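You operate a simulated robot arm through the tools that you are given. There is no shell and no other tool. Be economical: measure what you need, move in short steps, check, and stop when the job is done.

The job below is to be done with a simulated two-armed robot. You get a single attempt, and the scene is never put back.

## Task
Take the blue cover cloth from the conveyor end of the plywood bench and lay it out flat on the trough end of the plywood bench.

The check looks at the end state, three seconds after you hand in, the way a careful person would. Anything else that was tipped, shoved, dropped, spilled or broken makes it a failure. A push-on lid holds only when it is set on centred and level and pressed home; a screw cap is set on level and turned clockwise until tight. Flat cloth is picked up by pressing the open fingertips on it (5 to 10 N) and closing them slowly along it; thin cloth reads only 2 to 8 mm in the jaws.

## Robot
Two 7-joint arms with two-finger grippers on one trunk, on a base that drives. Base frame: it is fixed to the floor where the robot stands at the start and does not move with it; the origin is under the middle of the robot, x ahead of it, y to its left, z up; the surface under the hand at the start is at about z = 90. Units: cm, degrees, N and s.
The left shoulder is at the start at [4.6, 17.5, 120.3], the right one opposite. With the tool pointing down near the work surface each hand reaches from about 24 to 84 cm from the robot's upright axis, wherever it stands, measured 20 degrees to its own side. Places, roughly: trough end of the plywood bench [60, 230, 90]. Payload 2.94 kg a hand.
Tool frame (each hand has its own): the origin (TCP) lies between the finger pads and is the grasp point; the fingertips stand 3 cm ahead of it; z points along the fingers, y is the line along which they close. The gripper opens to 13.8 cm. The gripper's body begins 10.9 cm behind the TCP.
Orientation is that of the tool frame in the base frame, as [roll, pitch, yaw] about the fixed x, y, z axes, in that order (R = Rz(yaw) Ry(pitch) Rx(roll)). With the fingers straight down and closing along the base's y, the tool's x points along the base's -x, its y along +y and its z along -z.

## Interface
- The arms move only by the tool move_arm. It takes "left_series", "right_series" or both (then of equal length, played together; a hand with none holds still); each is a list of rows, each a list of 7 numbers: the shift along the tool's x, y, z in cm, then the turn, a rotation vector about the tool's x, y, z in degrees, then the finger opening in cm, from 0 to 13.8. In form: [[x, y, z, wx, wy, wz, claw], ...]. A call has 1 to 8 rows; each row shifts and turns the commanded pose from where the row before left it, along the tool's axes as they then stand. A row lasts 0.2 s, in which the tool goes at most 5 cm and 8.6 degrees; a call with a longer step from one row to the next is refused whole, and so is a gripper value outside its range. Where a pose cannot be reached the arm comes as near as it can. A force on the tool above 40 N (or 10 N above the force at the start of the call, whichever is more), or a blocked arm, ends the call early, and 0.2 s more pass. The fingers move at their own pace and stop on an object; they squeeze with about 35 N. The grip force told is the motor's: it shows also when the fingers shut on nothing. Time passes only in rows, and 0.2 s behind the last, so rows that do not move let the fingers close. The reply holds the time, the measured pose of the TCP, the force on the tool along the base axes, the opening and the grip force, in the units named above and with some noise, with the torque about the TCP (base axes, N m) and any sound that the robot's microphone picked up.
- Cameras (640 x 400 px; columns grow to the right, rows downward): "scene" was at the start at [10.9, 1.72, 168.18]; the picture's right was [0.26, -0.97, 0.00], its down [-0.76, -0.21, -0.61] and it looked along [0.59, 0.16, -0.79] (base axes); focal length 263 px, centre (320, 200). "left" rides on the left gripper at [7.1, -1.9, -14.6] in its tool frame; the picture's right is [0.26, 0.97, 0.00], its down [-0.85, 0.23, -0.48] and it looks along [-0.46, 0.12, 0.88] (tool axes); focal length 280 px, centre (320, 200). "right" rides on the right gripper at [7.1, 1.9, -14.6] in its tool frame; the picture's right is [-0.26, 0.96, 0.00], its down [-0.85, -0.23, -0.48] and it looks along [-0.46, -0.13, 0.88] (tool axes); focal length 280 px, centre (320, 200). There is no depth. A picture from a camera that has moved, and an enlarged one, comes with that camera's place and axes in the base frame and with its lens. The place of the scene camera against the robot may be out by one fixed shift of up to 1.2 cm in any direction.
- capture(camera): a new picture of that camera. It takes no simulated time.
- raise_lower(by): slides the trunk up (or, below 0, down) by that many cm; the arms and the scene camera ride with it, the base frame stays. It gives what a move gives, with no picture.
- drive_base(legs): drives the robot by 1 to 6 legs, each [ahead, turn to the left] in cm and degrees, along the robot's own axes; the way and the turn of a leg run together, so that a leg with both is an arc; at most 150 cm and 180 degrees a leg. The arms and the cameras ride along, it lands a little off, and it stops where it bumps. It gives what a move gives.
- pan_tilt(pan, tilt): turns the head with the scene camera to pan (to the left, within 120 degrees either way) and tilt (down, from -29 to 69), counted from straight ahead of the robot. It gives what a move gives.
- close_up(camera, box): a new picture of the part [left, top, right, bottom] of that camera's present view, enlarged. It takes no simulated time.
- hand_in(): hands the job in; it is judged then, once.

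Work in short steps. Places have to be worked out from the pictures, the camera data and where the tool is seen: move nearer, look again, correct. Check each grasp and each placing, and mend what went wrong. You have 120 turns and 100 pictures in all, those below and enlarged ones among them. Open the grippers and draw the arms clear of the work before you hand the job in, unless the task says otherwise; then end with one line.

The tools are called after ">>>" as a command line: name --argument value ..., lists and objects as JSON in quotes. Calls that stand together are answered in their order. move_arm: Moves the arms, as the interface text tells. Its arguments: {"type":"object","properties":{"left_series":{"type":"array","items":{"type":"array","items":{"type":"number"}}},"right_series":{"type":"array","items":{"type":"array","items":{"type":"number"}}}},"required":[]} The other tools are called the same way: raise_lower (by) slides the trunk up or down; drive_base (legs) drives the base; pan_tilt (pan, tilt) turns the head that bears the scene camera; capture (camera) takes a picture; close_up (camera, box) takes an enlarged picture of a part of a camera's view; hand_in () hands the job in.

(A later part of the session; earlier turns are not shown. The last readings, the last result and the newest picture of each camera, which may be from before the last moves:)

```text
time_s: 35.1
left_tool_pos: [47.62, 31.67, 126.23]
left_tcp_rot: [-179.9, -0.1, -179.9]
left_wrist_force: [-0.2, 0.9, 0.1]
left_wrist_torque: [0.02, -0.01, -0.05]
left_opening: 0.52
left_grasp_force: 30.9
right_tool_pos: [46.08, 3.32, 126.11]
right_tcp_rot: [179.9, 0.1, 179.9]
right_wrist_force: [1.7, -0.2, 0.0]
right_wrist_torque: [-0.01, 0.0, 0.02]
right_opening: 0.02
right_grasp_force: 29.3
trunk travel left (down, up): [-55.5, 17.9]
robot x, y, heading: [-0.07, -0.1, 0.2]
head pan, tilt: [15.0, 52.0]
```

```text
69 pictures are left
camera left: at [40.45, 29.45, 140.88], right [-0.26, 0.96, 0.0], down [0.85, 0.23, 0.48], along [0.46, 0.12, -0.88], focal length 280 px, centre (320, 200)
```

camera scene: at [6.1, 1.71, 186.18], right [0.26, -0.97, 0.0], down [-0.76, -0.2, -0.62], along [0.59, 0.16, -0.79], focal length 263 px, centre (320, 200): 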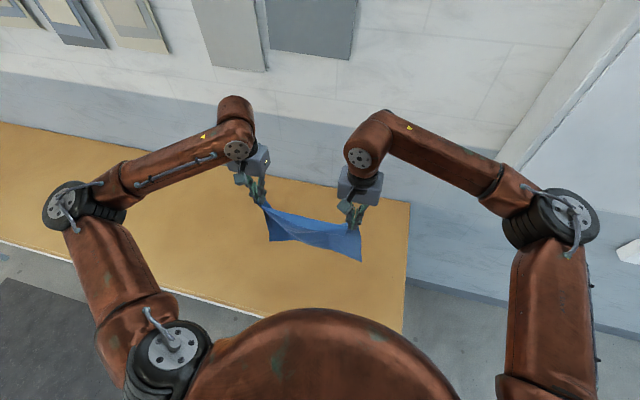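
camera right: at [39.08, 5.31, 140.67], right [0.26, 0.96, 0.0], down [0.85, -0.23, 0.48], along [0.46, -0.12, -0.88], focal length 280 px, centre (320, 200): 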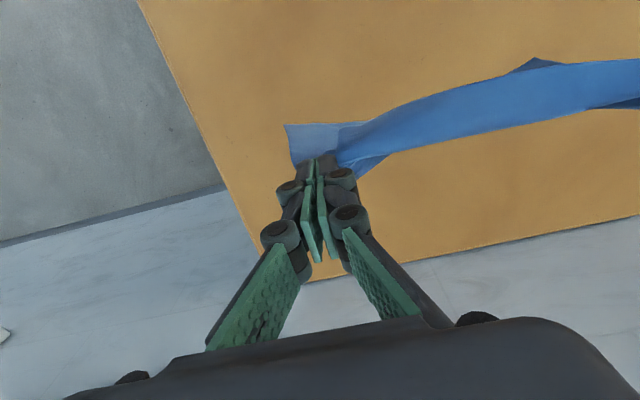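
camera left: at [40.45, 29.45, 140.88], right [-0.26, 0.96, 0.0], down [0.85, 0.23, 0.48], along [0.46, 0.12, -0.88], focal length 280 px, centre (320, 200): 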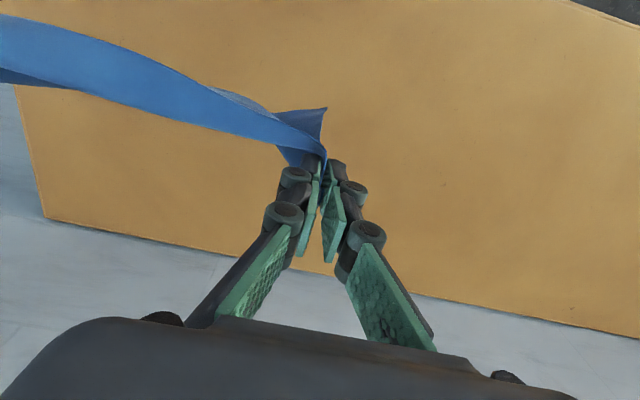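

The cloth hangs freely from both hands. I back away from the bench, turn left, and check before driving along it.

>>> drive_base --legs '[[-25, 0], [0, 90]]'

>>> pan_tilt --pan 0 --tilt 35

>>> capture --camera "scene"

```text
time_s: 40.8
left_tool_pos: [-57.74, 46.68, 126.17]
left_tcp_rot: [-179.9, 0.0, -88.3]
left_wrist_force: [-0.7, -0.1, 0.0]
left_wrist_torque: [-0.03, 0.01, -0.02]
left_opening: 0.46
left_grasp_force: 40.2
right_tool_pos: [-29.48, 46.02, 126.11]
right_tcp_rot: [179.8, 0.0, -88.4]
right_wrist_force: [0.0, -0.1, 0.3]
right_wrist_torque: [0.01, -0.02, -0.04]
right_opening: 0.0
right_grasp_force: 29.6
trunk travel left (down, up): [-55.5, 17.9]
robot x, y, heading: [-24.93, 0.3, 91.8]
head pan, tilt: [15.0, 52.0]
```

```text
time_s: 41.6
left_tool_pos: [-57.86, 46.82, 126.25]
left_tcp_rot: [180.0, 0.1, -88.3]
left_wrist_force: [1.4, 1.2, -1.2]
left_wrist_torque: [-0.03, 0.02, 0.0]
left_opening: 0.48
left_grasp_force: 40.6
right_tool_pos: [-29.61, 46.12, 126.08]
right_tcp_rot: [179.9, -0.1, -88.3]
right_wrist_force: [-0.5, -0.2, -0.5]
right_wrist_torque: [-0.03, 0.03, -0.02]
right_opening: 0.0
right_grasp_force: 29.9
trunk travel left (down, up): [-55.5, 17.9]
robot x, y, heading: [-24.99, -0.01, 91.6]
head pan, tilt: [0.0, 35.0]
```

```text
68 pictures are left
camera scene: at [-25.04, 7.31, 188.61], right [1.0, 0.03, 0.0], down [0.02, -0.57, -0.82], along [-0.02, 0.82, -0.57], focal length 263 px, centre (320, 200)
```

scene: 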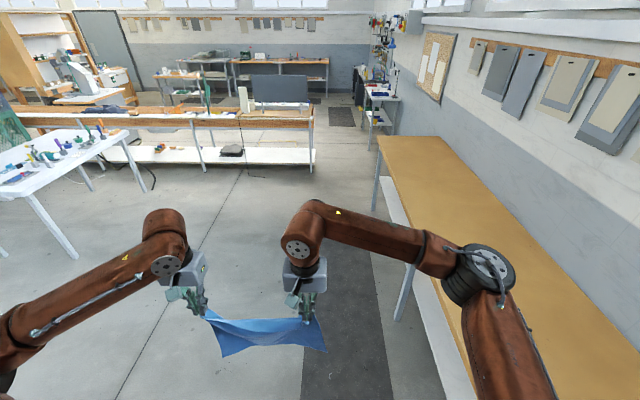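

The cloth is safe and the way is clear. I drive 212 cm along the bench and turn back to face it.

>>> drive_base --legs '[[0, -1.7], [106, 0], [106, 0], [0, -90]]'

>>> pan_tilt --pan 5 --tilt 50

>>> capture --camera "scene"

```text
time_s: 56.3
left_tool_pos: [22.34, 245.53, 126.3]
left_tcp_rot: [-179.9, 0.0, -179.4]
left_wrist_force: [0.4, -0.1, 0.0]
left_wrist_torque: [-0.02, 0.01, 0.04]
left_opening: 0.0
left_grasp_force: 27.9
right_tool_pos: [21.32, 217.3, 126.1]
right_tcp_rot: [179.9, 0.0, -179.3]
right_wrist_force: [0.3, -0.1, 0.1]
right_wrist_torque: [0.02, 0.02, 0.0]
right_opening: 0.04
right_grasp_force: 29.5
trunk travel left (down, up): [-55.5, 17.9]
robot x, y, heading: [-24.99, 213.47, 0.8]
head pan, tilt: [0.0, 35.0]
```

```text
time_s: 57.1
left_tool_pos: [22.4, 245.52, 126.28]
left_tcp_rot: [-180.0, 0.0, -179.3]
left_wrist_force: [0.3, -0.2, 0.0]
left_wrist_torque: [0.0, 0.03, 0.0]
left_opening: 0.0
left_grasp_force: 28.5
right_tool_pos: [21.16, 217.32, 126.06]
right_tcp_rot: [179.9, 0.0, -179.3]
right_wrist_force: [0.1, 0.4, -0.1]
right_wrist_torque: [0.02, -0.01, 0.01]
right_opening: 0.0
right_grasp_force: 29.0
trunk travel left (down, up): [-55.5, 17.9]
robot x, y, heading: [-25.16, 213.17, 0.8]
head pan, tilt: [5.0, 50.0]
```

```text
67 pictures are left
camera scene: at [-18.32, 213.83, 186.45], right [0.1, -0.99, 0.0], down [-0.76, -0.08, -0.64], along [0.64, 0.06, -0.77], focal length 263 px, centre (320, 200)
```

scene: 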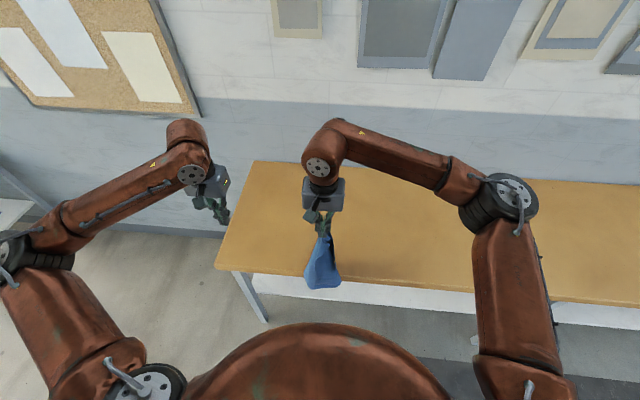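

The left hand lost its corner during the drive, but the right still holds the cloth, hanging from one corner. I raise it so the hanging end clears the bench, then look from the right camera.

>>> raise_lower --by 17

>>> capture --camera "right"

>>> close_up --camera "scene" --box '[240, 160, 420, 320]'

```text
time_s: 59.0
left_tool_pos: [22.41, 245.49, 143.18]
left_tcp_rot: [-179.9, 0.0, -179.3]
left_wrist_force: [0.1, 0.4, -0.2]
left_wrist_torque: [0.01, 0.02, 0.02]
left_opening: 0.01
left_grasp_force: 28.6
right_tool_pos: [21.24, 217.33, 143.09]
right_tcp_rot: [179.9, -0.1, -179.3]
right_wrist_force: [-0.3, 0.1, -0.2]
right_wrist_torque: [0.0, 0.01, 0.02]
right_opening: 0.01
right_grasp_force: 29.2
trunk travel left (down, up): [-72.5, 0.9]
robot x, y, heading: [-24.83, 213.48, 0.7]
head pan, tilt: [5.0, 50.0]
```

```text
66 pictures are left
camera right: at [14.21, 219.14, 157.63], right [0.25, 0.97, 0.0], down [0.85, -0.22, 0.47], along [0.46, -0.12, -0.88], focal length 280 px, centre (320, 200)
```

right: 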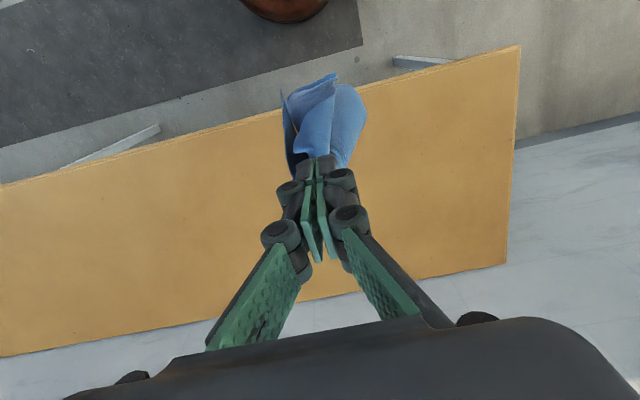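

```text
2.50 times, centred on (330, 240) of scene
camera zoom: at [-19.03, 213.83, 203.41], right [0.1, -0.99, 0.0], down [-0.76, -0.08, -0.64], along [0.64, 0.06, -0.77], focal length 658 px, centre (295, 100)
```

zoom: 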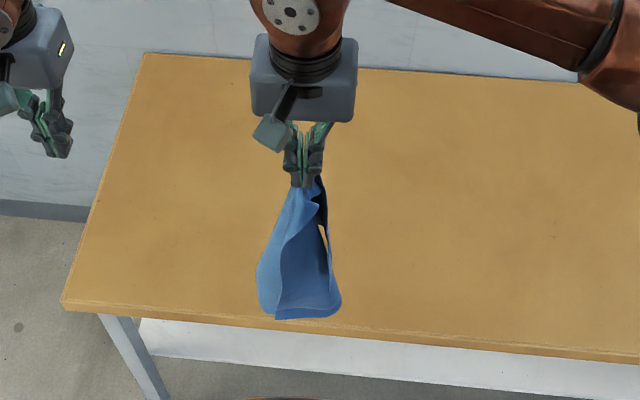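

The cloth is gathered below the right tip and clears the bench. I steer an S-curve to end ~25 cm forward and ~10 cm left, facing the bench.

>>> drive_base --legs '[[14, 45], [14, -45.7]]'

>>> capture --camera "scene"

```text
time_s: 63.6
left_tool_pos: [47.75, 256.27, 143.14]
left_tcp_rot: [-179.9, 0.1, -179.5]
left_wrist_force: [-0.9, 0.4, 0.1]
left_wrist_torque: [0.02, -0.02, 0.0]
left_opening: 0.0
left_grasp_force: 28.8
right_tool_pos: [46.6, 228.22, 143.1]
right_tcp_rot: [-179.9, 0.0, -179.4]
right_wrist_force: [0.2, -0.7, -0.4]
right_wrist_torque: [-0.02, 0.02, 0.04]
right_opening: 0.0
right_grasp_force: 29.8
trunk travel left (down, up): [-72.5, 0.9]
robot x, y, heading: [1.09, 224.59, 0.8]
head pan, tilt: [5.0, 50.0]
```

```text
64 pictures are left
camera scene: at [6.21, 224.93, 203.42], right [0.1, -1.0, 0.0], down [-0.76, -0.07, -0.64], along [0.64, 0.06, -0.77], focal length 263 px, centre (320, 200)
```

scene: 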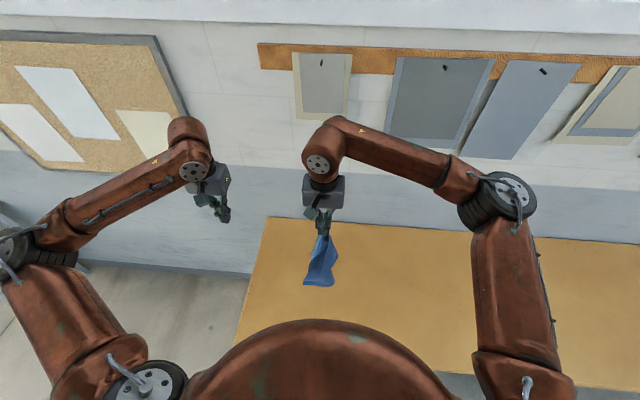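

I move the right hand outward to x≈74 so the cloth can be laid from far to near. Left hand opens slightly and stays put.

>>> move_arm --right_series '[[-2, 0, 0, 0, 0, 0, 0], [-3, 0, 0, 0, 0, 0, 0], [-3.5, 0, 0, 0, 0, 0, 0], [-4, 0, 0, 0, 0, 0, 0], [-4, 0, 0, 0, 0, 0, 0], [-4, 0, 0, 0, 0, 0, 0], [-3.5, 0, 0, 0, 0, 0, 0], [-2.5, 0, 0, 0, 0, 0, 0]]'

>>> capture --camera "scene"

```text
time_s: 65.4
left_tool_pos: [47.78, 256.39, 143.28]
left_tcp_rot: [-179.8, 0.0, -179.4]
left_wrist_force: [0.5, -0.3, 0.3]
left_wrist_torque: [0.02, -0.02, -0.01]
left_opening: 0.0
left_grasp_force: 28.3
right_tool_pos: [70.53, 228.35, 143.23]
right_tcp_rot: [180.0, 0.0, -179.4]
right_wrist_force: [-0.8, 0.9, -0.2]
right_wrist_torque: [0.01, 0.04, 0.02]
right_opening: 0.0
right_grasp_force: 29.1
right hand out of reach, approached as far as the arm can: row 8
trunk travel left (down, up): [-72.5, 0.9]
robot x, y, heading: [0.66, 224.31, 0.4]
head pan, tilt: [5.0, 50.0]
```

```text
63 pictures are left
camera scene: at [6.3, 224.86, 203.42], right [0.1, -1.0, 0.0], down [-0.76, -0.07, -0.64], along [0.64, 0.06, -0.77], focal length 263 px, centre (320, 200)
```

scene: 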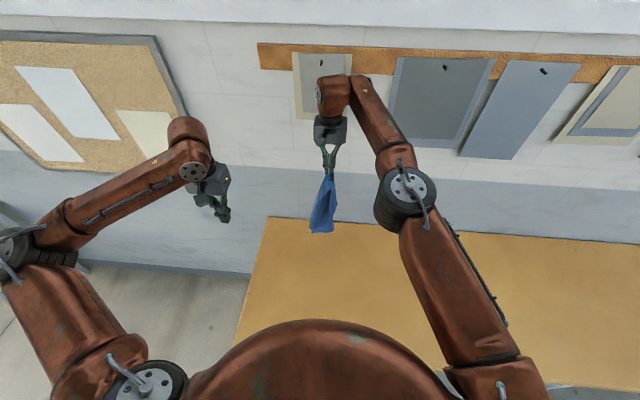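

At x 70.5 (reach limit). I lower the trunk 12 cm so the hanging corner touches down near the back of the bench.

>>> raise_lower --by -12

>>> capture --camera "scene"

```text
time_s: 66.9
left_tool_pos: [47.75, 256.29, 131.25]
left_tcp_rot: [-179.8, 0.0, -179.4]
left_wrist_force: [0.1, -0.2, -0.5]
left_wrist_torque: [0.01, -0.03, 0.0]
left_opening: 0.0
left_grasp_force: 28.2
right_tool_pos: [70.61, 228.25, 131.06]
right_tcp_rot: [-180.0, 0.0, -179.5]
right_wrist_force: [0.4, -0.2, -0.3]
right_wrist_torque: [-0.05, -0.03, 0.04]
right_opening: 0.02
right_grasp_force: 28.7
trunk travel left (down, up): [-60.5, 12.9]
robot x, y, heading: [0.55, 224.5, 0.4]
head pan, tilt: [5.0, 50.0]
```

```text
62 pictures are left
camera scene: at [6.54, 224.87, 191.46], right [0.1, -1.0, 0.0], down [-0.76, -0.07, -0.64], along [0.64, 0.06, -0.77], focal length 263 px, centre (320, 200)
```

scene: 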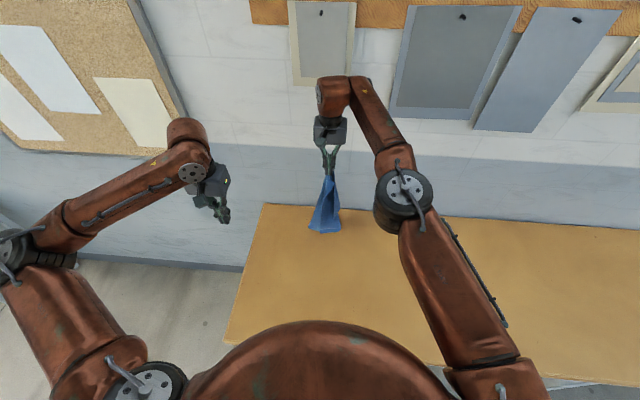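

The lower end just meets the bench near (71, 229). I now lay it: the hand arcs back toward the robot while lowering.

>>> move_arm --right_series '[[2.5, 0, 0.2, 0, 0, 0, 0], [2.5, 0, 0.4, 0, 0, 0, 0], [2.5, 0, 0.7, 0, 0, 0, 0], [2.5, 0, 0.9, 0, 0, 0, 0], [2.5, 0, 1.1, 0, 0, 0, 0], [2.5, 0, 1.3, 0, 0, 0, 0], [2.5, 0, 1.5, 0, 0, 0, 0], [2.5, 0, 1.7, 0, 0, 0, 0]]'

>>> capture --camera "scene"

```text
time_s: 68.7
left_tool_pos: [47.71, 256.34, 131.14]
left_tcp_rot: [-179.9, 0.0, -179.4]
left_wrist_force: [0.0, 0.6, 0.0]
left_wrist_torque: [0.0, 0.01, -0.01]
left_opening: 0.01
left_grasp_force: 28.6
right_tool_pos: [50.57, 228.05, 123.16]
right_tcp_rot: [179.9, 0.0, -179.5]
right_wrist_force: [0.2, 0.7, -0.8]
right_wrist_torque: [-0.01, 0.0, 0.01]
right_opening: 0.02
right_grasp_force: 29.9
trunk travel left (down, up): [-60.5, 12.9]
robot x, y, heading: [0.63, 224.73, 0.7]
head pan, tilt: [5.0, 50.0]
```

```text
61 pictures are left
camera scene: at [6.58, 224.86, 191.44], right [0.1, -1.0, 0.0], down [-0.76, -0.07, -0.64], along [0.64, 0.06, -0.77], focal length 263 px, centre (320, 200)
```

scene: 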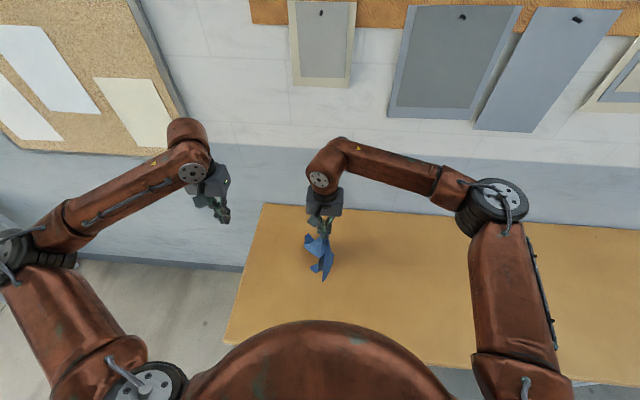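

Part of the cloth lies toward the back, another corner hangs near. I continue lowering and drawing back.

>>> move_arm --right_series '[[2.2, 0, 2, 0, 0, 0, 0], [2.0, 0, 2, 0, 0, 0, 0], [2, 0, 2.2, 0, 0, 0, 0], [1.8, 0, 2.3, 0, 0, 0, 0], [1.6, 0, 2.4, 0, 0, 0, 0], [1.4, 0, 2.5, 0, 0, 0, 0], [1.2, 0, 2.6, 0, 0, 0, 0], [1, 0, 2.6, 0, 0, 0, 0]]'

>>> move_arm --right_series '[[0.8, 0, 2, 0, 0, 0, 0], [0.7, 0, 2, 0, 0, 0, 0], [0.6, 0, 2, 0, 0, 0, 0], [0.4, 0, 1.5, 0, 0, 0, 0], [0.3, 0, 1, 0, 0, 0, 0], [0.2, 0, 0.8, 0, 0, 0, 0], [0, 0, 0, 0, 0, 0, 0]]'

>>> capture --camera "scene"

>>> capture --camera "right"

```text
time_s: 70.5
left_tool_pos: [47.77, 256.33, 131.18]
left_tcp_rot: [-179.9, 0.1, -179.4]
left_wrist_force: [0.2, -0.1, 0.0]
left_wrist_torque: [0.06, 0.01, 0.02]
left_opening: 0.0
left_grasp_force: 28.7
right_tool_pos: [37.33, 228.09, 104.67]
right_tcp_rot: [179.9, -0.1, -179.4]
right_wrist_force: [0.4, -0.1, -0.4]
right_wrist_torque: [0.0, 0.01, 0.01]
right_opening: 0.0
right_grasp_force: 29.6
trunk travel left (down, up): [-60.5, 12.9]
robot x, y, heading: [0.44, 224.3, 0.9]
head pan, tilt: [5.0, 50.0]
```

```text
time_s: 72.1
left_tool_pos: [47.81, 256.33, 131.25]
left_tcp_rot: [-180.0, 0.0, -179.3]
left_wrist_force: [-0.5, 0.4, 0.4]
left_wrist_torque: [0.02, 0.02, 0.04]
left_opening: 0.02
left_grasp_force: 28.1
right_tool_pos: [34.41, 228.0, 95.33]
right_tcp_rot: [-180.0, 0.1, -179.5]
right_wrist_force: [-0.3, 0.3, -0.2]
right_wrist_torque: [0.0, -0.04, 0.0]
right_opening: 0.01
right_grasp_force: 29.1
trunk travel left (down, up): [-60.5, 12.9]
robot x, y, heading: [0.48, 224.58, 0.5]
head pan, tilt: [5.0, 50.0]
```

```text
60 pictures are left
camera scene: at [6.58, 224.85, 191.44], right [0.1, -1.0, 0.0], down [-0.76, -0.07, -0.64], along [0.64, 0.06, -0.77], focal length 263 px, centre (320, 200)
```

scene: 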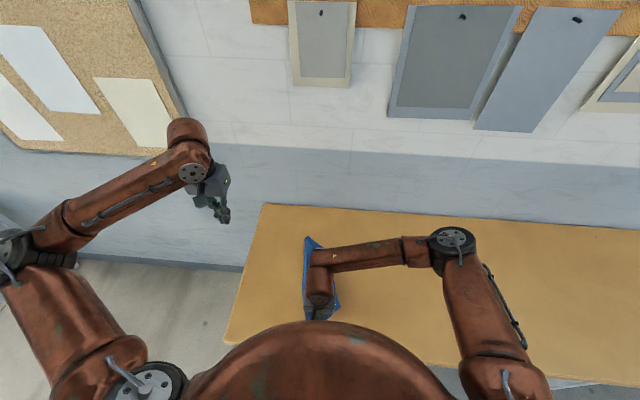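

```text
59 pictures are left
camera right: at [27.31, 229.82, 109.88], right [0.25, 0.97, 0.0], down [0.85, -0.22, 0.48], along [0.46, -0.12, -0.88], focal length 280 px, centre (320, 200)
```

right: 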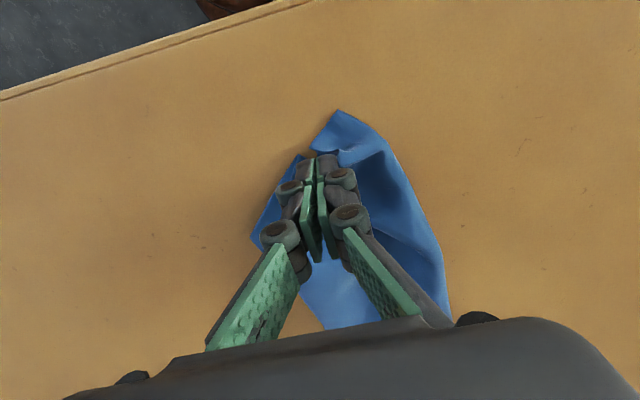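

It's laid as a narrow folded strip. I lower the last bit, release, lift the right hand away and look at the layout.

>>> move_arm --right_series '[[0.3, 0, 1.0, 0, 0, 0, 0], [0, 0, 0.7, 0, 0, 0, 0], [0, 0, 0, 0, 0, 0, 1.5], [0, 0, 0, 0, 0, 0, 3], [0, 0, -0.5, 0, 0, 0, 3], [0, 0, -2, 0, 0, 0, 3.5], [0, 0, -4, 0, 0, 0, 4], [0, 0, -4.5, 0, 0, 0, 4]]'

>>> move_arm --right_series '[[0, -2, -4.5, 0, 0, 0, 4], [0, -3, -4, 0, 0, 0, 4], [0, -4, -3, 0, 0, 0, 4], [0, -4.5, -1, 0, 0, 0, 4], [0, -4.9, 0, 0, 0, 0, 4], [0, -4.9, 0, 0, 0, 0, 4], [0, -4, 0, 0, 0, 0, 4]]' --left_series '[[0, 0, 0, 0, 0, 0, 4], [0, 0, 0, 0, 0, 0, 4], [0, 0, 0, 0, 0, 0, 4], [0, 0, 0, 0, 0, 0, 4], [0, 0, 0, 0, 0, 0, 4], [0, 0, 0, 0, 0, 0, 4], [0, 0, 0, 0, 0, 0, 4]]'

>>> close_up --camera "scene" --box '[220, 190, 460, 340]'

```text
time_s: 73.9
left_tool_pos: [47.67, 256.3, 131.29]
left_tcp_rot: [-179.9, 0.0, -179.4]
left_wrist_force: [0.1, -0.7, 0.7]
left_wrist_torque: [-0.02, -0.03, 0.0]
left_opening: 0.0
left_grasp_force: 28.3
right_tool_pos: [34.09, 228.13, 104.72]
right_tcp_rot: [179.9, 0.0, -179.5]
right_wrist_force: [-0.2, -0.3, 0.0]
right_wrist_torque: [-0.02, 0.0, 0.01]
right_opening: 4.0
right_grasp_force: 0.1
trunk travel left (down, up): [-60.5, 12.9]
robot x, y, heading: [0.18, 224.42, 0.4]
head pan, tilt: [5.0, 50.0]
```

```text
time_s: 75.5
left_tool_pos: [47.71, 256.17, 131.32]
left_tcp_rot: [180.0, 0.0, -179.5]
left_wrist_force: [0.3, 0.0, -0.3]
left_wrist_torque: [0.06, -0.03, 0.01]
left_opening: 4.01
left_grasp_force: 0.1
right_tool_pos: [33.99, 200.4, 117.13]
right_tcp_rot: [179.9, 0.0, -179.5]
right_wrist_force: [0.3, -0.4, -0.2]
right_wrist_torque: [0.04, -0.02, -0.01]
right_opening: 3.98
right_grasp_force: 0.1
trunk travel left (down, up): [-60.5, 12.9]
robot x, y, heading: [0.23, 224.26, 0.5]
head pan, tilt: [5.0, 50.0]
```

```text
2.67 times, centred on (340, 265) of scene
camera zoom: at [6.43, 224.58, 191.45], right [0.1, -1.0, 0.0], down [-0.76, -0.07, -0.64], along [0.64, 0.06, -0.77], focal length 701 px, centre (267, 27)
```

zoom: 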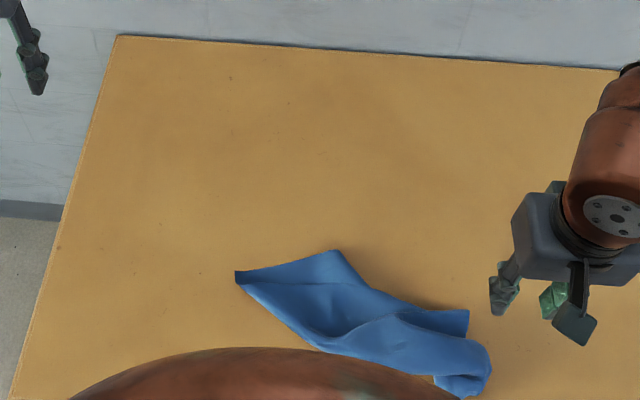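

The cloth clung and got dropped a bit to the right, at about x 30–49, y 200–233 on the bench. I move the right hand up out of the way and look more steeply down.

>>> move_arm --right_series '[[-3, -4, 0, 0, 0, 0, 4], [-3, -4, 0, 0, 0, 0, 4], [-3, -4, 0, 0, 0, 0, 4], [0, 0, 0, 0, 0, 0, 4]]'

>>> pan_tilt --pan -10 --tilt 66

>>> capture --camera "scene"

>>> capture --camera "right"

```text
time_s: 76.5
left_tool_pos: [47.75, 256.22, 131.3]
left_tcp_rot: [-179.9, 0.0, -179.5]
left_wrist_force: [-0.2, -1.1, 0.3]
left_wrist_torque: [-0.01, -0.02, 0.03]
left_opening: 4.01
left_grasp_force: 0.0
right_tool_pos: [43.29, 188.83, 117.13]
right_tcp_rot: [180.0, 0.1, -179.5]
right_wrist_force: [0.0, 0.6, -0.7]
right_wrist_torque: [0.0, -0.01, -0.04]
right_opening: 3.98
right_grasp_force: 0.0
trunk travel left (down, up): [-60.5, 12.9]
robot x, y, heading: [0.42, 224.46, 0.5]
head pan, tilt: [5.0, 50.0]
```

```text
time_s: 77.3
left_tool_pos: [47.83, 256.28, 131.12]
left_tcp_rot: [-179.9, -0.1, -179.3]
left_wrist_force: [-0.3, -0.1, -1.2]
left_wrist_torque: [-0.01, -0.02, -0.01]
left_opening: 4.0
left_grasp_force: 0.1
right_tool_pos: [43.39, 188.94, 117.1]
right_tcp_rot: [179.9, -0.1, -179.6]
right_wrist_force: [0.0, 0.6, 0.0]
right_wrist_torque: [-0.01, -0.01, -0.01]
right_opening: 4.01
right_grasp_force: 0.0
trunk travel left (down, up): [-60.5, 12.9]
robot x, y, heading: [0.26, 224.24, 0.4]
head pan, tilt: [-10.0, 66.0]
```

```text
57 pictures are left
camera scene: at [4.8, 223.09, 189.53], right [-0.16, -0.99, 0.0], down [-0.9, 0.15, -0.41], along [0.4, -0.07, -0.91], focal length 263 px, centre (320, 200)
```

scene: 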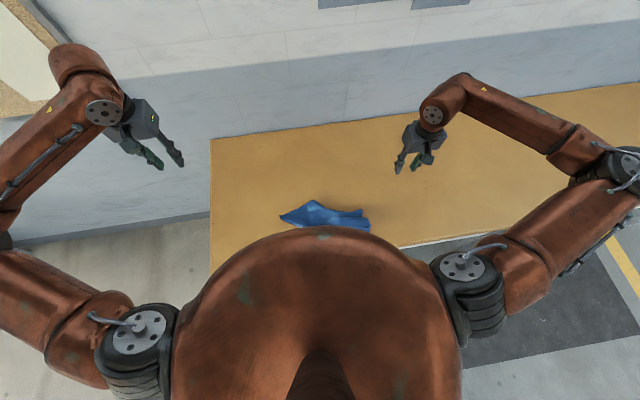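

```text
56 pictures are left
camera right: at [36.36, 190.8, 131.66], right [0.25, 0.97, 0.0], down [0.85, -0.22, 0.48], along [0.46, -0.12, -0.88], focal length 280 px, centre (320, 200)
```

right: 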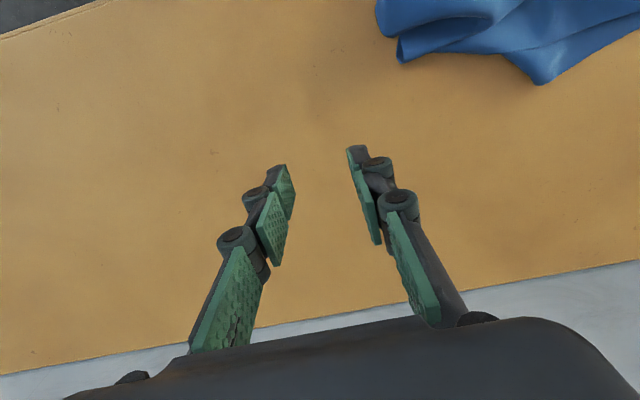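

The robot's body hides the near side, so I back off 25 cm for a clear view.

>>> drive_base --legs '[[-25, 0]]'

>>> pan_tilt --pan 0 --tilt 55

>>> close_up --camera "scene" --box '[240, 150, 440, 275]'

```text
time_s: 79.1
left_tool_pos: [22.13, 256.19, 131.29]
left_tcp_rot: [-179.9, 0.0, -179.1]
left_wrist_force: [-0.6, 0.0, 0.5]
left_wrist_torque: [-0.03, 0.0, -0.01]
left_opening: 3.97
left_grasp_force: 0.0
right_tool_pos: [17.96, 188.74, 117.28]
right_tcp_rot: [179.9, -0.1, -179.3]
right_wrist_force: [0.0, -0.1, 0.1]
right_wrist_torque: [0.01, -0.01, 0.0]
right_opening: 3.98
right_grasp_force: 0.0
trunk travel left (down, up): [-60.5, 12.9]
robot x, y, heading: [-25.02, 224.27, 0.7]
head pan, tilt: [-10.0, 66.0]
```

```text
time_s: 79.9
left_tool_pos: [22.13, 256.11, 131.26]
left_tcp_rot: [-179.8, 0.1, -179.2]
left_wrist_force: [0.8, -0.3, 0.8]
left_wrist_torque: [0.01, -0.04, -0.02]
left_opening: 4.01
left_grasp_force: 0.0
right_tool_pos: [18.05, 188.82, 117.04]
right_tcp_rot: [179.9, 0.1, -179.3]
right_wrist_force: [0.3, 0.6, 0.6]
right_wrist_torque: [-0.02, 0.0, -0.01]
right_opening: 4.0
right_grasp_force: 0.1
trunk travel left (down, up): [-60.5, 12.9]
robot x, y, heading: [-25.2, 224.09, 0.7]
head pan, tilt: [0.0, 55.0]
```

```text
3.20 times, centred on (340, 212) of scene
camera zoom: at [-19.42, 223.87, 190.79], right [0.01, -1.0, 0.0], down [-0.82, -0.01, -0.57], along [0.57, 0.01, -0.82], focal length 842 px, centre (256, 160)
```

zoom: 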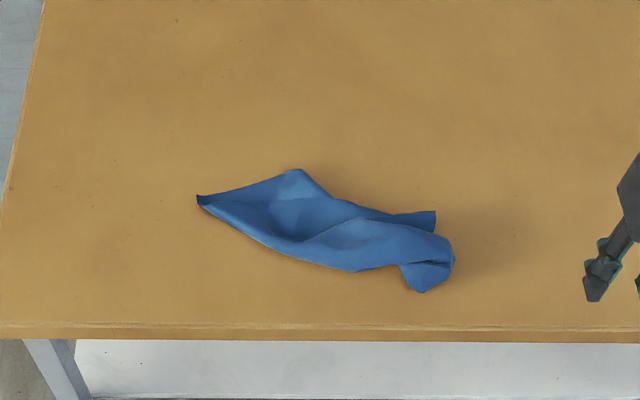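

I zoom tightly on the cloth to understand its folds.

>>> close_up --camera "scene" --box '[294, 194, 390, 254]'

```text
6.67 times, centred on (342, 224) of scene
camera zoom: at [-19.42, 223.87, 190.79], right [0.01, -1.0, 0.0], down [-0.82, -0.01, -0.57], along [0.57, 0.01, -0.82], focal length 1753 px, centre (173, 40)
```

zoom: 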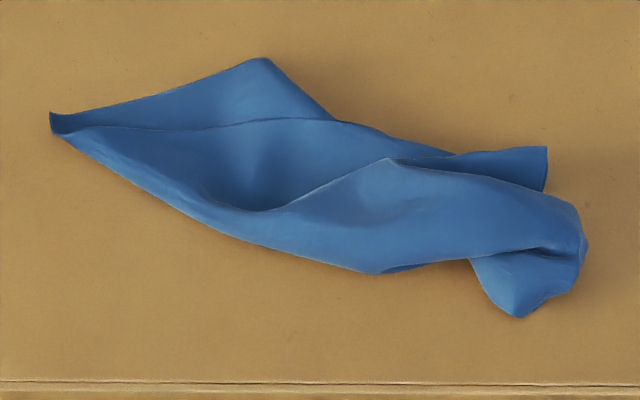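

I read it like this: the left tip A at (43.5, 233.2) and the back-right corner B at (41.8, 200.1) are joined by one continuous 36 cm edge. Grabbing both and lifting should unfold the cloth. I drive forward 22 cm again.

>>> drive_base --legs '[[22, -0.5]]'

>>> pan_tilt --pan 0 --tilt 60

>>> capture --camera "scene"

```text
time_s: 81.6
left_tool_pos: [45.07, 255.75, 131.07]
left_tcp_rot: [-179.9, -0.1, -179.8]
left_wrist_force: [0.0, 0.4, -0.6]
left_wrist_torque: [-0.02, 0.03, -0.02]
left_opening: 3.98
left_grasp_force: 0.0
right_tool_pos: [40.38, 188.65, 117.14]
right_tcp_rot: [179.9, 0.0, -179.8]
right_wrist_force: [0.2, 0.0, -0.9]
right_wrist_torque: [0.0, -0.02, 0.03]
right_opening: 4.02
right_grasp_force: 0.0
trunk travel left (down, up): [-60.5, 12.9]
robot x, y, heading: [-2.44, 224.38, -0.1]
head pan, tilt: [0.0, 55.0]
```

```text
time_s: 82.2
left_tool_pos: [44.9, 255.95, 131.24]
left_tcp_rot: [-180.0, 0.0, -179.8]
left_wrist_force: [0.9, 0.2, -0.2]
left_wrist_torque: [-0.01, 0.03, 0.0]
left_opening: 3.99
left_grasp_force: 0.0
right_tool_pos: [40.24, 188.5, 117.08]
right_tcp_rot: [179.9, 0.0, -179.9]
right_wrist_force: [0.5, -0.2, 0.6]
right_wrist_torque: [0.03, 0.02, -0.01]
right_opening: 3.97
right_grasp_force: 0.0
trunk travel left (down, up): [-60.5, 12.9]
robot x, y, heading: [-2.63, 224.55, 0.0]
head pan, tilt: [0.0, 60.0]
```

```text
53 pictures are left
camera scene: at [2.65, 223.98, 190.18], right [0.0, -1.0, 0.0], down [-0.87, 0.0, -0.5], along [0.5, 0.0, -0.87], focal length 263 px, centre (320, 200)
```

scene: 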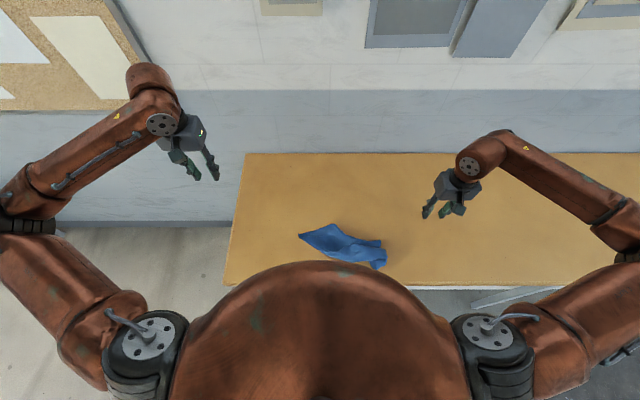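

I turn the left hand 90° (to close along x across the tip) and bring the right hand over corner B.

>>> move_arm --left_series '[[0, 0, 0, 0, 0, 8.4, 4], [0, 0, 0, 0, 0, 8.4, 4], [0, 0, 0, 0, 0, 8.4, 4], [0, 0, 0, 0, 0, 8.4, 4], [0, 0, 0, 0, 0, 8.4, 4], [0, 0, 0, 0, 0, 8.4, 4], [0, 0, 0, 0, 0, 8.4, 4], [0, 0, 0, 0, 0, 8.4, 4]]' --right_series '[[0, 1.84, 1.9, 0, 0, 0, 3], [0, 1.84, 1.9, 0, 0, 0, 3], [0, 1.84, 1.9, 0, 0, 0, 3], [0, 1.84, 1.9, 0, 0, 0, 3], [0, 1.84, 1.9, 0, 0, 0, 3], [0, 1.84, 1.9, 0, 0, 0, 3], [0, 1.84, 1.9, 0, 0, 0, 3], [0, 1.84, 1.9, 0, 0, 0, 3]]'

>>> move_arm --left_series '[[0, 0, 0, 0, 0, 7.6, 4], [0, 0, 0, 0, 0, 7.6, 4], [0, 0, 0, 0, 0, 7.6, 4], [-3, -0.5, 2, 0, 0, 0, 4], [-4, -0.5, 2.5, 0, 0, 0, 4], [-4, -0.5, 2.5, 0, 0, 0, 4], [-4, 0, 2.5, 0, 0, 0, 4], [-3, 0, 2.5, 0, 0, 0, 4]]'

>>> capture --camera "right"

>>> capture --camera "left"

```text
time_s: 84.0
left_tool_pos: [44.94, 255.85, 131.19]
left_tcp_rot: [-179.8, 0.1, 112.8]
left_wrist_force: [-0.1, 0.2, -0.1]
left_wrist_torque: [0.0, 0.01, 0.0]
left_opening: 4.03
left_grasp_force: 0.0
right_tool_pos: [40.28, 203.51, 101.97]
right_tcp_rot: [179.9, 0.0, -179.8]
right_wrist_force: [0.6, 0.4, -0.4]
right_wrist_torque: [-0.02, 0.02, 0.05]
right_opening: 3.02
right_grasp_force: 0.2
trunk travel left (down, up): [-60.5, 12.9]
robot x, y, heading: [-2.67, 224.29, -0.2]
head pan, tilt: [0.0, 60.0]
```

```text
time_s: 85.8
left_tool_pos: [43.45, 237.75, 119.32]
left_tcp_rot: [-180.0, 0.0, 90.3]
left_wrist_force: [-0.9, -0.1, 0.9]
left_wrist_torque: [0.0, 0.05, -0.01]
left_opening: 4.0
left_grasp_force: 0.0
right_tool_pos: [40.26, 203.23, 101.93]
right_tcp_rot: [179.9, 0.0, -179.8]
right_wrist_force: [0.4, -0.2, 0.2]
right_wrist_torque: [0.03, -0.01, -0.01]
right_opening: 3.02
right_grasp_force: 0.1
trunk travel left (down, up): [-60.5, 12.9]
robot x, y, heading: [-2.69, 224.02, 0.4]
head pan, tilt: [0.0, 60.0]
```

```text
52 pictures are left
camera right: at [33.19, 205.16, 116.45], right [0.26, 0.97, 0.0], down [0.85, -0.23, 0.47], along [0.46, -0.12, -0.88], focal length 280 px, centre (320, 200)
```

right: 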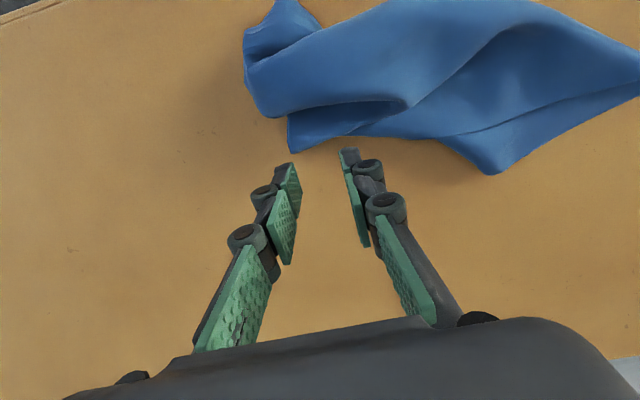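

```text
51 pictures are left
camera left: at [41.47, 244.82, 133.99], right [0.96, 0.27, 0.0], down [0.23, -0.85, 0.48], along [0.13, -0.46, -0.88], focal length 280 px, centre (320, 200)
```

left: 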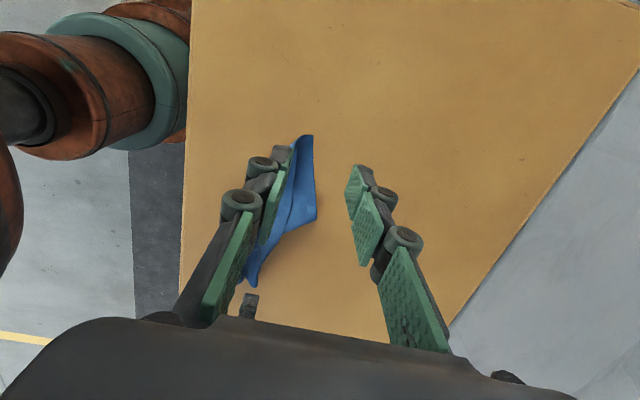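

Refined: B corner at (40.9, 200.2), with a single-layer strip x 37.5–40.9; tip A at (43.3, 232.9). I position the right hand over the strip and the left straddling the tip, opening 6.

>>> move_arm --left_series '[[-1.01, -0.11, 3.9, 0, 0, 0, 6], [-1.01, -0.11, 3.9, 0, 0, 0, 6], [-1.01, -0.11, 3.9, 0, 0, 0, 6], [-1.01, -0.11, 3.9, 0, 0, 0, 6], [-1.01, -0.11, 3.9, 0, 0, 0, 6], [-1.0, -0.1, 3.8, 0, 0, 0, 6], [0, 0, 0, 0, 0, 0, 6]]' --right_series '[[0.13, 0, 1.15, 0, 0, 0, 3], [0.13, 0, 1.15, 0, 0, 0, 3], [0.13, 0, 1.15, 0, 0, 0, 3], [0.13, 0, 1.15, 0, 0, 0, 3], [0.13, 0, 1.15, 0, 0, 0, 3], [0.1, 0, 1.15, 0, 0, 0, 3], [0, 0, 0, 0, 0, 0, 3]]'

>>> capture --camera "right"

>>> capture --camera "left"

```text
time_s: 87.4
left_tool_pos: [42.97, 231.7, 95.84]
left_tcp_rot: [179.9, 0.1, 90.3]
left_wrist_force: [-0.4, 0.4, 0.5]
left_wrist_torque: [-0.01, 0.01, -0.03]
left_opening: 5.98
left_grasp_force: 0.1
right_tool_pos: [39.41, 203.3, 94.89]
right_tcp_rot: [180.0, 0.0, -179.8]
right_wrist_force: [-0.2, 0.3, 0.1]
right_wrist_torque: [-0.04, -0.01, -0.01]
right_opening: 3.0
right_grasp_force: 0.1
trunk travel left (down, up): [-60.5, 12.9]
robot x, y, heading: [-2.22, 224.3, 0.1]
head pan, tilt: [0.0, 60.0]
```

```text
50 pictures are left
camera right: at [32.27, 205.19, 109.51], right [0.26, 0.97, 0.0], down [0.85, -0.23, 0.48], along [0.46, -0.12, -0.88], focal length 280 px, centre (320, 200)
```

right: 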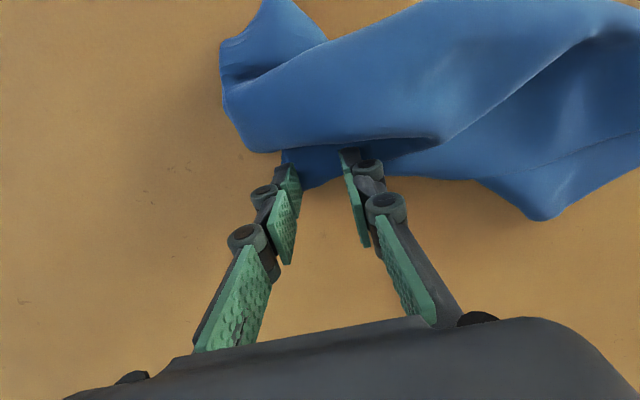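

```text
49 pictures are left
camera left: at [40.94, 238.61, 110.51], right [0.96, 0.27, 0.0], down [0.23, -0.85, 0.48], along [0.13, -0.46, -0.88], focal length 280 px, centre (320, 200)
```

left: 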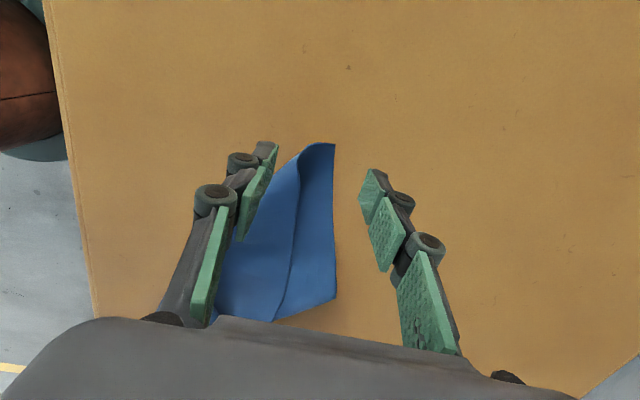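

Both are well placed. I lower: left to just touching the bench, right to pressing the strip.

>>> move_arm --left_series '[[0, 0, 1, 0, 0, 0, 6], [0, 0, 0.9, 0, 0, 0, 6], [0, 0, 0.5, 0, 0, 0, 6], [0, 0, 0.2, 0, 0, 0, 6], [0, 0, 0.1, 0, 0, 0, 6], [0, 0, 0, 0, 0, 0, 6]]' --right_series '[[0, 0, 0.7, 0, 0, 0, 3], [0, 0, 0.5, 0, 0, 0, 3], [0, 0, 0.3, 0, 0, 0, 3], [0, 0, 0.2, 0, 0, 0, 3], [0, 0, 0.15, 0, 0, 0, 3], [0, 0, 0, 0, 0, 0, 3]]'

```text
time_s: 88.8
left_tool_pos: [42.83, 231.72, 93.26]
left_tcp_rot: [-179.9, 0.1, 90.2]
left_wrist_force: [-0.5, 0.2, -0.1]
left_wrist_torque: [0.01, 0.02, 0.03]
left_opening: 5.99
left_grasp_force: 0.1
right_tool_pos: [39.41, 203.47, 93.23]
right_tcp_rot: [180.0, 0.1, -179.8]
right_wrist_force: [-0.9, 0.2, 11.1]
right_wrist_torque: [0.16, 0.01, 0.01]
right_opening: 3.02
right_grasp_force: 0.0
trunk travel left (down, up): [-60.5, 12.9]
robot x, y, heading: [-2.57, 224.2, 0.0]
head pan, tilt: [0.0, 60.0]
```

Right presses at 11 N, left hovers just above contact. I close both slowly, the left creeping down 2 mm.

>>> move_arm --left_series '[[0, 0, 0.1, 0, 0, 0, 5.2], [0, 0, 0.05, 0, 0, 0, 4.4], [0, 0, 0, 0, 0, 0, 3.6], [0, 0, 0, 0, 0, 0, 2.8], [0, 0, 0, 0, 0, 0, 2.0], [0, 0, 0, 0, 0, 0, 1.2], [0, 0, 0, 0, 0, 0, 0.5], [0, 0, 0, 0, 0, 0, 0]]' --right_series '[[0, 0, 0, 0, 0, 0, 2.6], [0, 0, 0, 0, 0, 0, 2.2], [0, 0, 0, 0, 0, 0, 1.8], [0, 0, 0, 0, 0, 0, 1.4], [0, 0, 0, 0, 0, 0, 1.0], [0, 0, 0, 0, 0, 0, 0.6], [0, 0, 0, 0, 0, 0, 0.2], [0, 0, 0, 0, 0, 0, 0]]'

>>> move_arm --left_series '[[0, 0, 0, 0, 0, 0, 0], [0, 0, 0, 0, 0, 0, 0]]' --right_series '[[0, 0, 0, 0, 0, 0, 0], [0, 0, 0, 0, 0, 0, 0]]'

>>> capture --camera "right"

>>> capture --camera "left"

```text
time_s: 90.6
left_tool_pos: [42.86, 231.71, 93.24]
left_tcp_rot: [-180.0, 0.1, 90.1]
left_wrist_force: [1.7, 0.4, 0.8]
left_wrist_torque: [0.01, 0.0, 0.03]
left_opening: 0.38
left_grasp_force: 34.4
right_tool_pos: [39.41, 203.23, 93.18]
right_tcp_rot: [180.0, 0.0, -179.8]
right_wrist_force: [0.5, -2.5, 10.2]
right_wrist_torque: [-0.1, 0.01, 0.02]
right_opening: 0.3
right_grasp_force: 31.6
trunk travel left (down, up): [-60.5, 12.9]
robot x, y, heading: [-2.86, 224.07, 0.1]
head pan, tilt: [0.0, 60.0]
```

```text
time_s: 91.2
left_tool_pos: [42.93, 231.81, 93.12]
left_tcp_rot: [180.0, 0.0, 90.2]
left_wrist_force: [-1.3, -0.2, -1.4]
left_wrist_torque: [-0.02, 0.02, 0.01]
left_opening: 0.43
left_grasp_force: 31.1
right_tool_pos: [39.33, 203.26, 93.18]
right_tcp_rot: [179.8, 0.0, -179.8]
right_wrist_force: [-0.6, -3.3, 10.5]
right_wrist_torque: [-0.1, -0.04, -0.04]
right_opening: 0.32
right_grasp_force: 32.4
trunk travel left (down, up): [-60.5, 12.9]
robot x, y, heading: [-2.7, 224.23, 0.0]
head pan, tilt: [0.0, 60.0]
```

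```text
48 pictures are left
camera right: at [32.31, 205.26, 107.72], right [0.26, 0.97, 0.0], down [0.85, -0.23, 0.48], along [0.46, -0.12, -0.88], focal length 280 px, centre (320, 200)
```

right: 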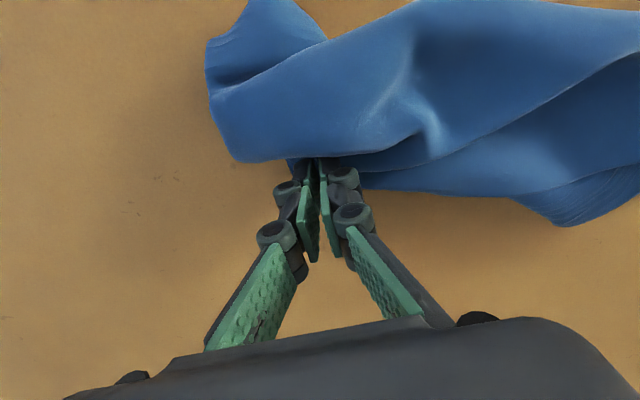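

```text
47 pictures are left
camera left: at [40.84, 238.69, 107.8], right [0.96, 0.27, 0.0], down [0.23, -0.85, 0.48], along [0.13, -0.46, -0.88], focal length 280 px, centre (320, 200)
```

left: 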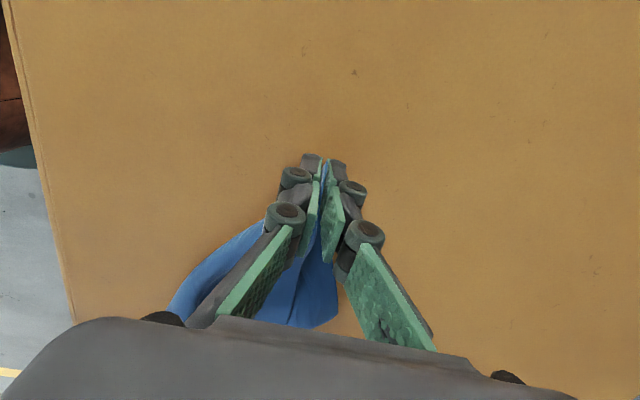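

Both grip (4 and 3 mm). I lift both 8 cm gently and check.

>>> move_arm --left_series '[[0, 0, -0.6, 0, 0, 0, 0], [0, 0, -1, 0, 0, 0, 0], [0, 0, -1.2, 0, 0, 0, 0], [0, 0, -1.2, 0, 0, 0, 0], [0, 0, -1.3, 0, 0, 0, 0], [0, 0, -1.3, 0, 0, 0, 0], [0, 0, -1.4, 0, 0, 0, 0], [0, 0, 0, 0, 0, 0, 0]]' --right_series '[[0, 0, -0.6, 0, 0, 0, 0], [0, 0, -1, 0, 0, 0, 0], [0, 0, -1.2, 0, 0, 0, 0], [0, 0, -1.2, 0, 0, 0, 0], [0, 0, -1.3, 0, 0, 0, 0], [0, 0, -1.3, 0, 0, 0, 0], [0, 0, -1.4, 0, 0, 0, 0], [0, 0, 0, 0, 0, 0, 0]]'

>>> capture --camera "right"

>>> close_up --camera "scene" --box '[220, 150, 460, 300]'

```text
time_s: 93.0
left_tool_pos: [42.9, 231.68, 101.21]
left_tcp_rot: [180.0, 0.1, 90.1]
left_wrist_force: [-0.2, -2.8, 2.9]
left_wrist_torque: [-0.03, -0.02, 0.03]
left_opening: 0.0
left_grasp_force: 22.9
right_tool_pos: [39.41, 203.22, 101.2]
right_tcp_rot: [180.0, 0.0, -179.8]
right_wrist_force: [0.2, 0.9, -0.9]
right_wrist_torque: [0.01, -0.02, 0.0]
right_opening: 0.29
right_grasp_force: 29.1
trunk travel left (down, up): [-60.5, 12.9]
robot x, y, heading: [-2.69, 224.56, 0.1]
head pan, tilt: [0.0, 60.0]
```

```text
46 pictures are left
camera right: at [32.27, 205.11, 115.75], right [0.26, 0.97, 0.0], down [0.85, -0.23, 0.48], along [0.46, -0.12, -0.88], focal length 280 px, centre (320, 200)
```

right: 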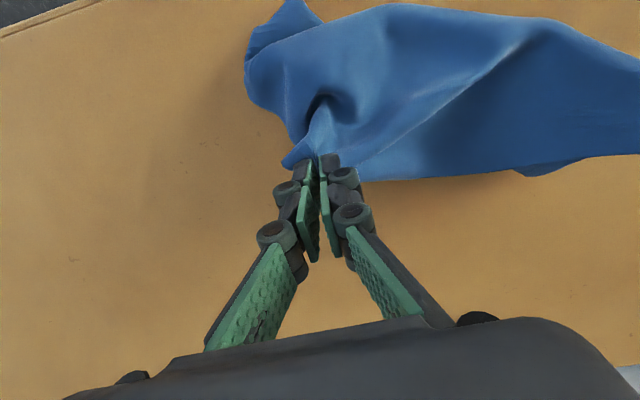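

```text
2.67 times, centred on (340, 225) of scene
camera zoom: at [2.56, 223.97, 190.18], right [0.0, -1.0, 0.0], down [-0.87, 0.0, -0.5], along [0.5, 0.0, -0.87], focal length 701 px, centre (267, 133)
```

zoom: 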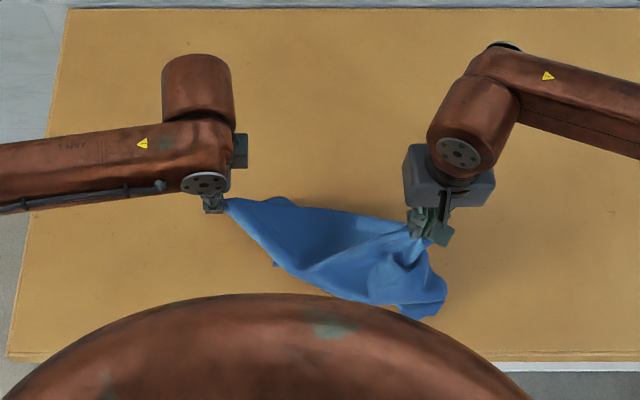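

Both hold but the left is tensioned (2.8 N). I bring the left 1 cm inward, then raise arms 13 cm further.

>>> move_arm --left_series '[[-0.5, 0, 0, 0, 0, 0, 0], [-0.5, 0, -1, 0, 0, 0, 0], [0, 0, -2, 0, 0, 0, 0], [0, 0, -2, 0, 0, 0, 0], [0, 0, -2, 0, 0, 0, 0], [0, 0, -2, 0, 0, 0, 0], [0, 0, -2, 0, 0, 0, 0], [0, 0, -2, 0, 0, 0, 0]]' --right_series '[[0, 0, 0, 0, 0, 0, 0], [0, 0, -1, 0, 0, 0, 0], [0, 0, -2, 0, 0, 0, 0], [0, 0, -2, 0, 0, 0, 0], [0, 0, -2, 0, 0, 0, 0], [0, 0, -2, 0, 0, 0, 0], [0, 0, -2, 0, 0, 0, 0], [0, 0, -2, 0, 0, 0, 0]]'

>>> close_up --camera "scene" --box '[220, 120, 460, 270]'

```text
time_s: 94.8
left_tool_pos: [42.89, 230.79, 114.18]
left_tcp_rot: [179.9, -0.1, 90.2]
left_wrist_force: [0.0, 0.5, 2.3]
left_wrist_torque: [-0.01, 0.03, -0.05]
left_opening: 0.0
left_grasp_force: 26.3
right_tool_pos: [39.32, 203.32, 114.23]
right_tcp_rot: [179.9, 0.0, -179.7]
right_wrist_force: [0.3, -0.5, 2.3]
right_wrist_torque: [-0.02, -0.05, -0.03]
right_opening: 0.03
right_grasp_force: 28.4
trunk travel left (down, up): [-60.5, 12.9]
robot x, y, heading: [-2.63, 224.47, 0.4]
head pan, tilt: [0.0, 60.0]
```

```text
2.67 times, centred on (340, 195) of scene
camera zoom: at [2.48, 223.98, 190.19], right [0.0, -1.0, 0.0], down [-0.87, 0.0, -0.5], along [0.5, 0.0, -0.87], focal length 701 px, centre (267, 213)
```

zoom: 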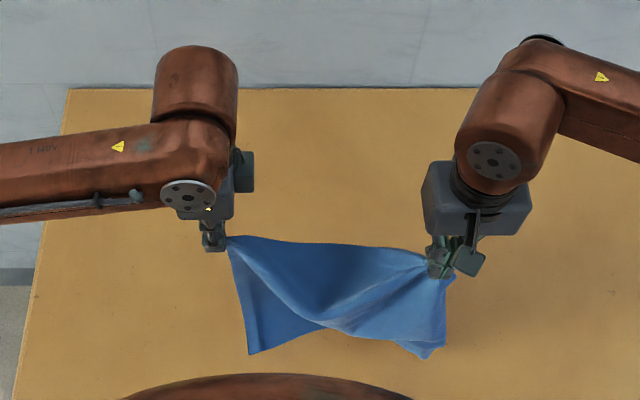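

The hypothesis holds: the cloth now hangs unfolded from its long edge. I raise the trunk 12 cm to clear the bench fully.

>>> raise_lower --by 12.5

>>> close_up --camera "scene" --box '[220, 120, 460, 270]'

```text
time_s: 96.4
left_tool_pos: [42.82, 230.71, 126.62]
left_tcp_rot: [180.0, 0.1, 90.2]
left_wrist_force: [-0.1, 0.7, 0.0]
left_wrist_torque: [-0.01, -0.03, 0.03]
left_opening: 0.05
left_grasp_force: 30.3
right_tool_pos: [39.27, 203.37, 126.64]
right_tcp_rot: [179.9, 0.0, -179.9]
right_wrist_force: [0.1, 0.5, -2.0]
right_wrist_torque: [-0.04, 0.03, -0.01]
right_opening: 0.49
right_grasp_force: 31.9
trunk travel left (down, up): [-73.0, 0.4]
robot x, y, heading: [-2.84, 224.29, 0.1]
head pan, tilt: [0.0, 60.0]
```

```text
2.67 times, centred on (340, 195) of scene
camera zoom: at [2.21, 223.95, 202.65], right [0.0, -1.0, 0.0], down [-0.87, 0.0, -0.5], along [0.5, 0.0, -0.87], focal length 701 px, centre (267, 213)
```

zoom: 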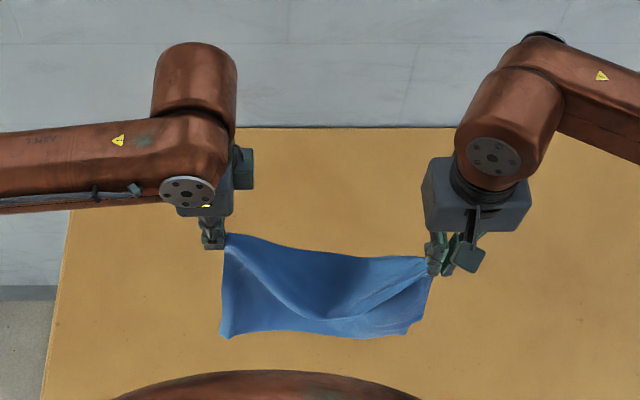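

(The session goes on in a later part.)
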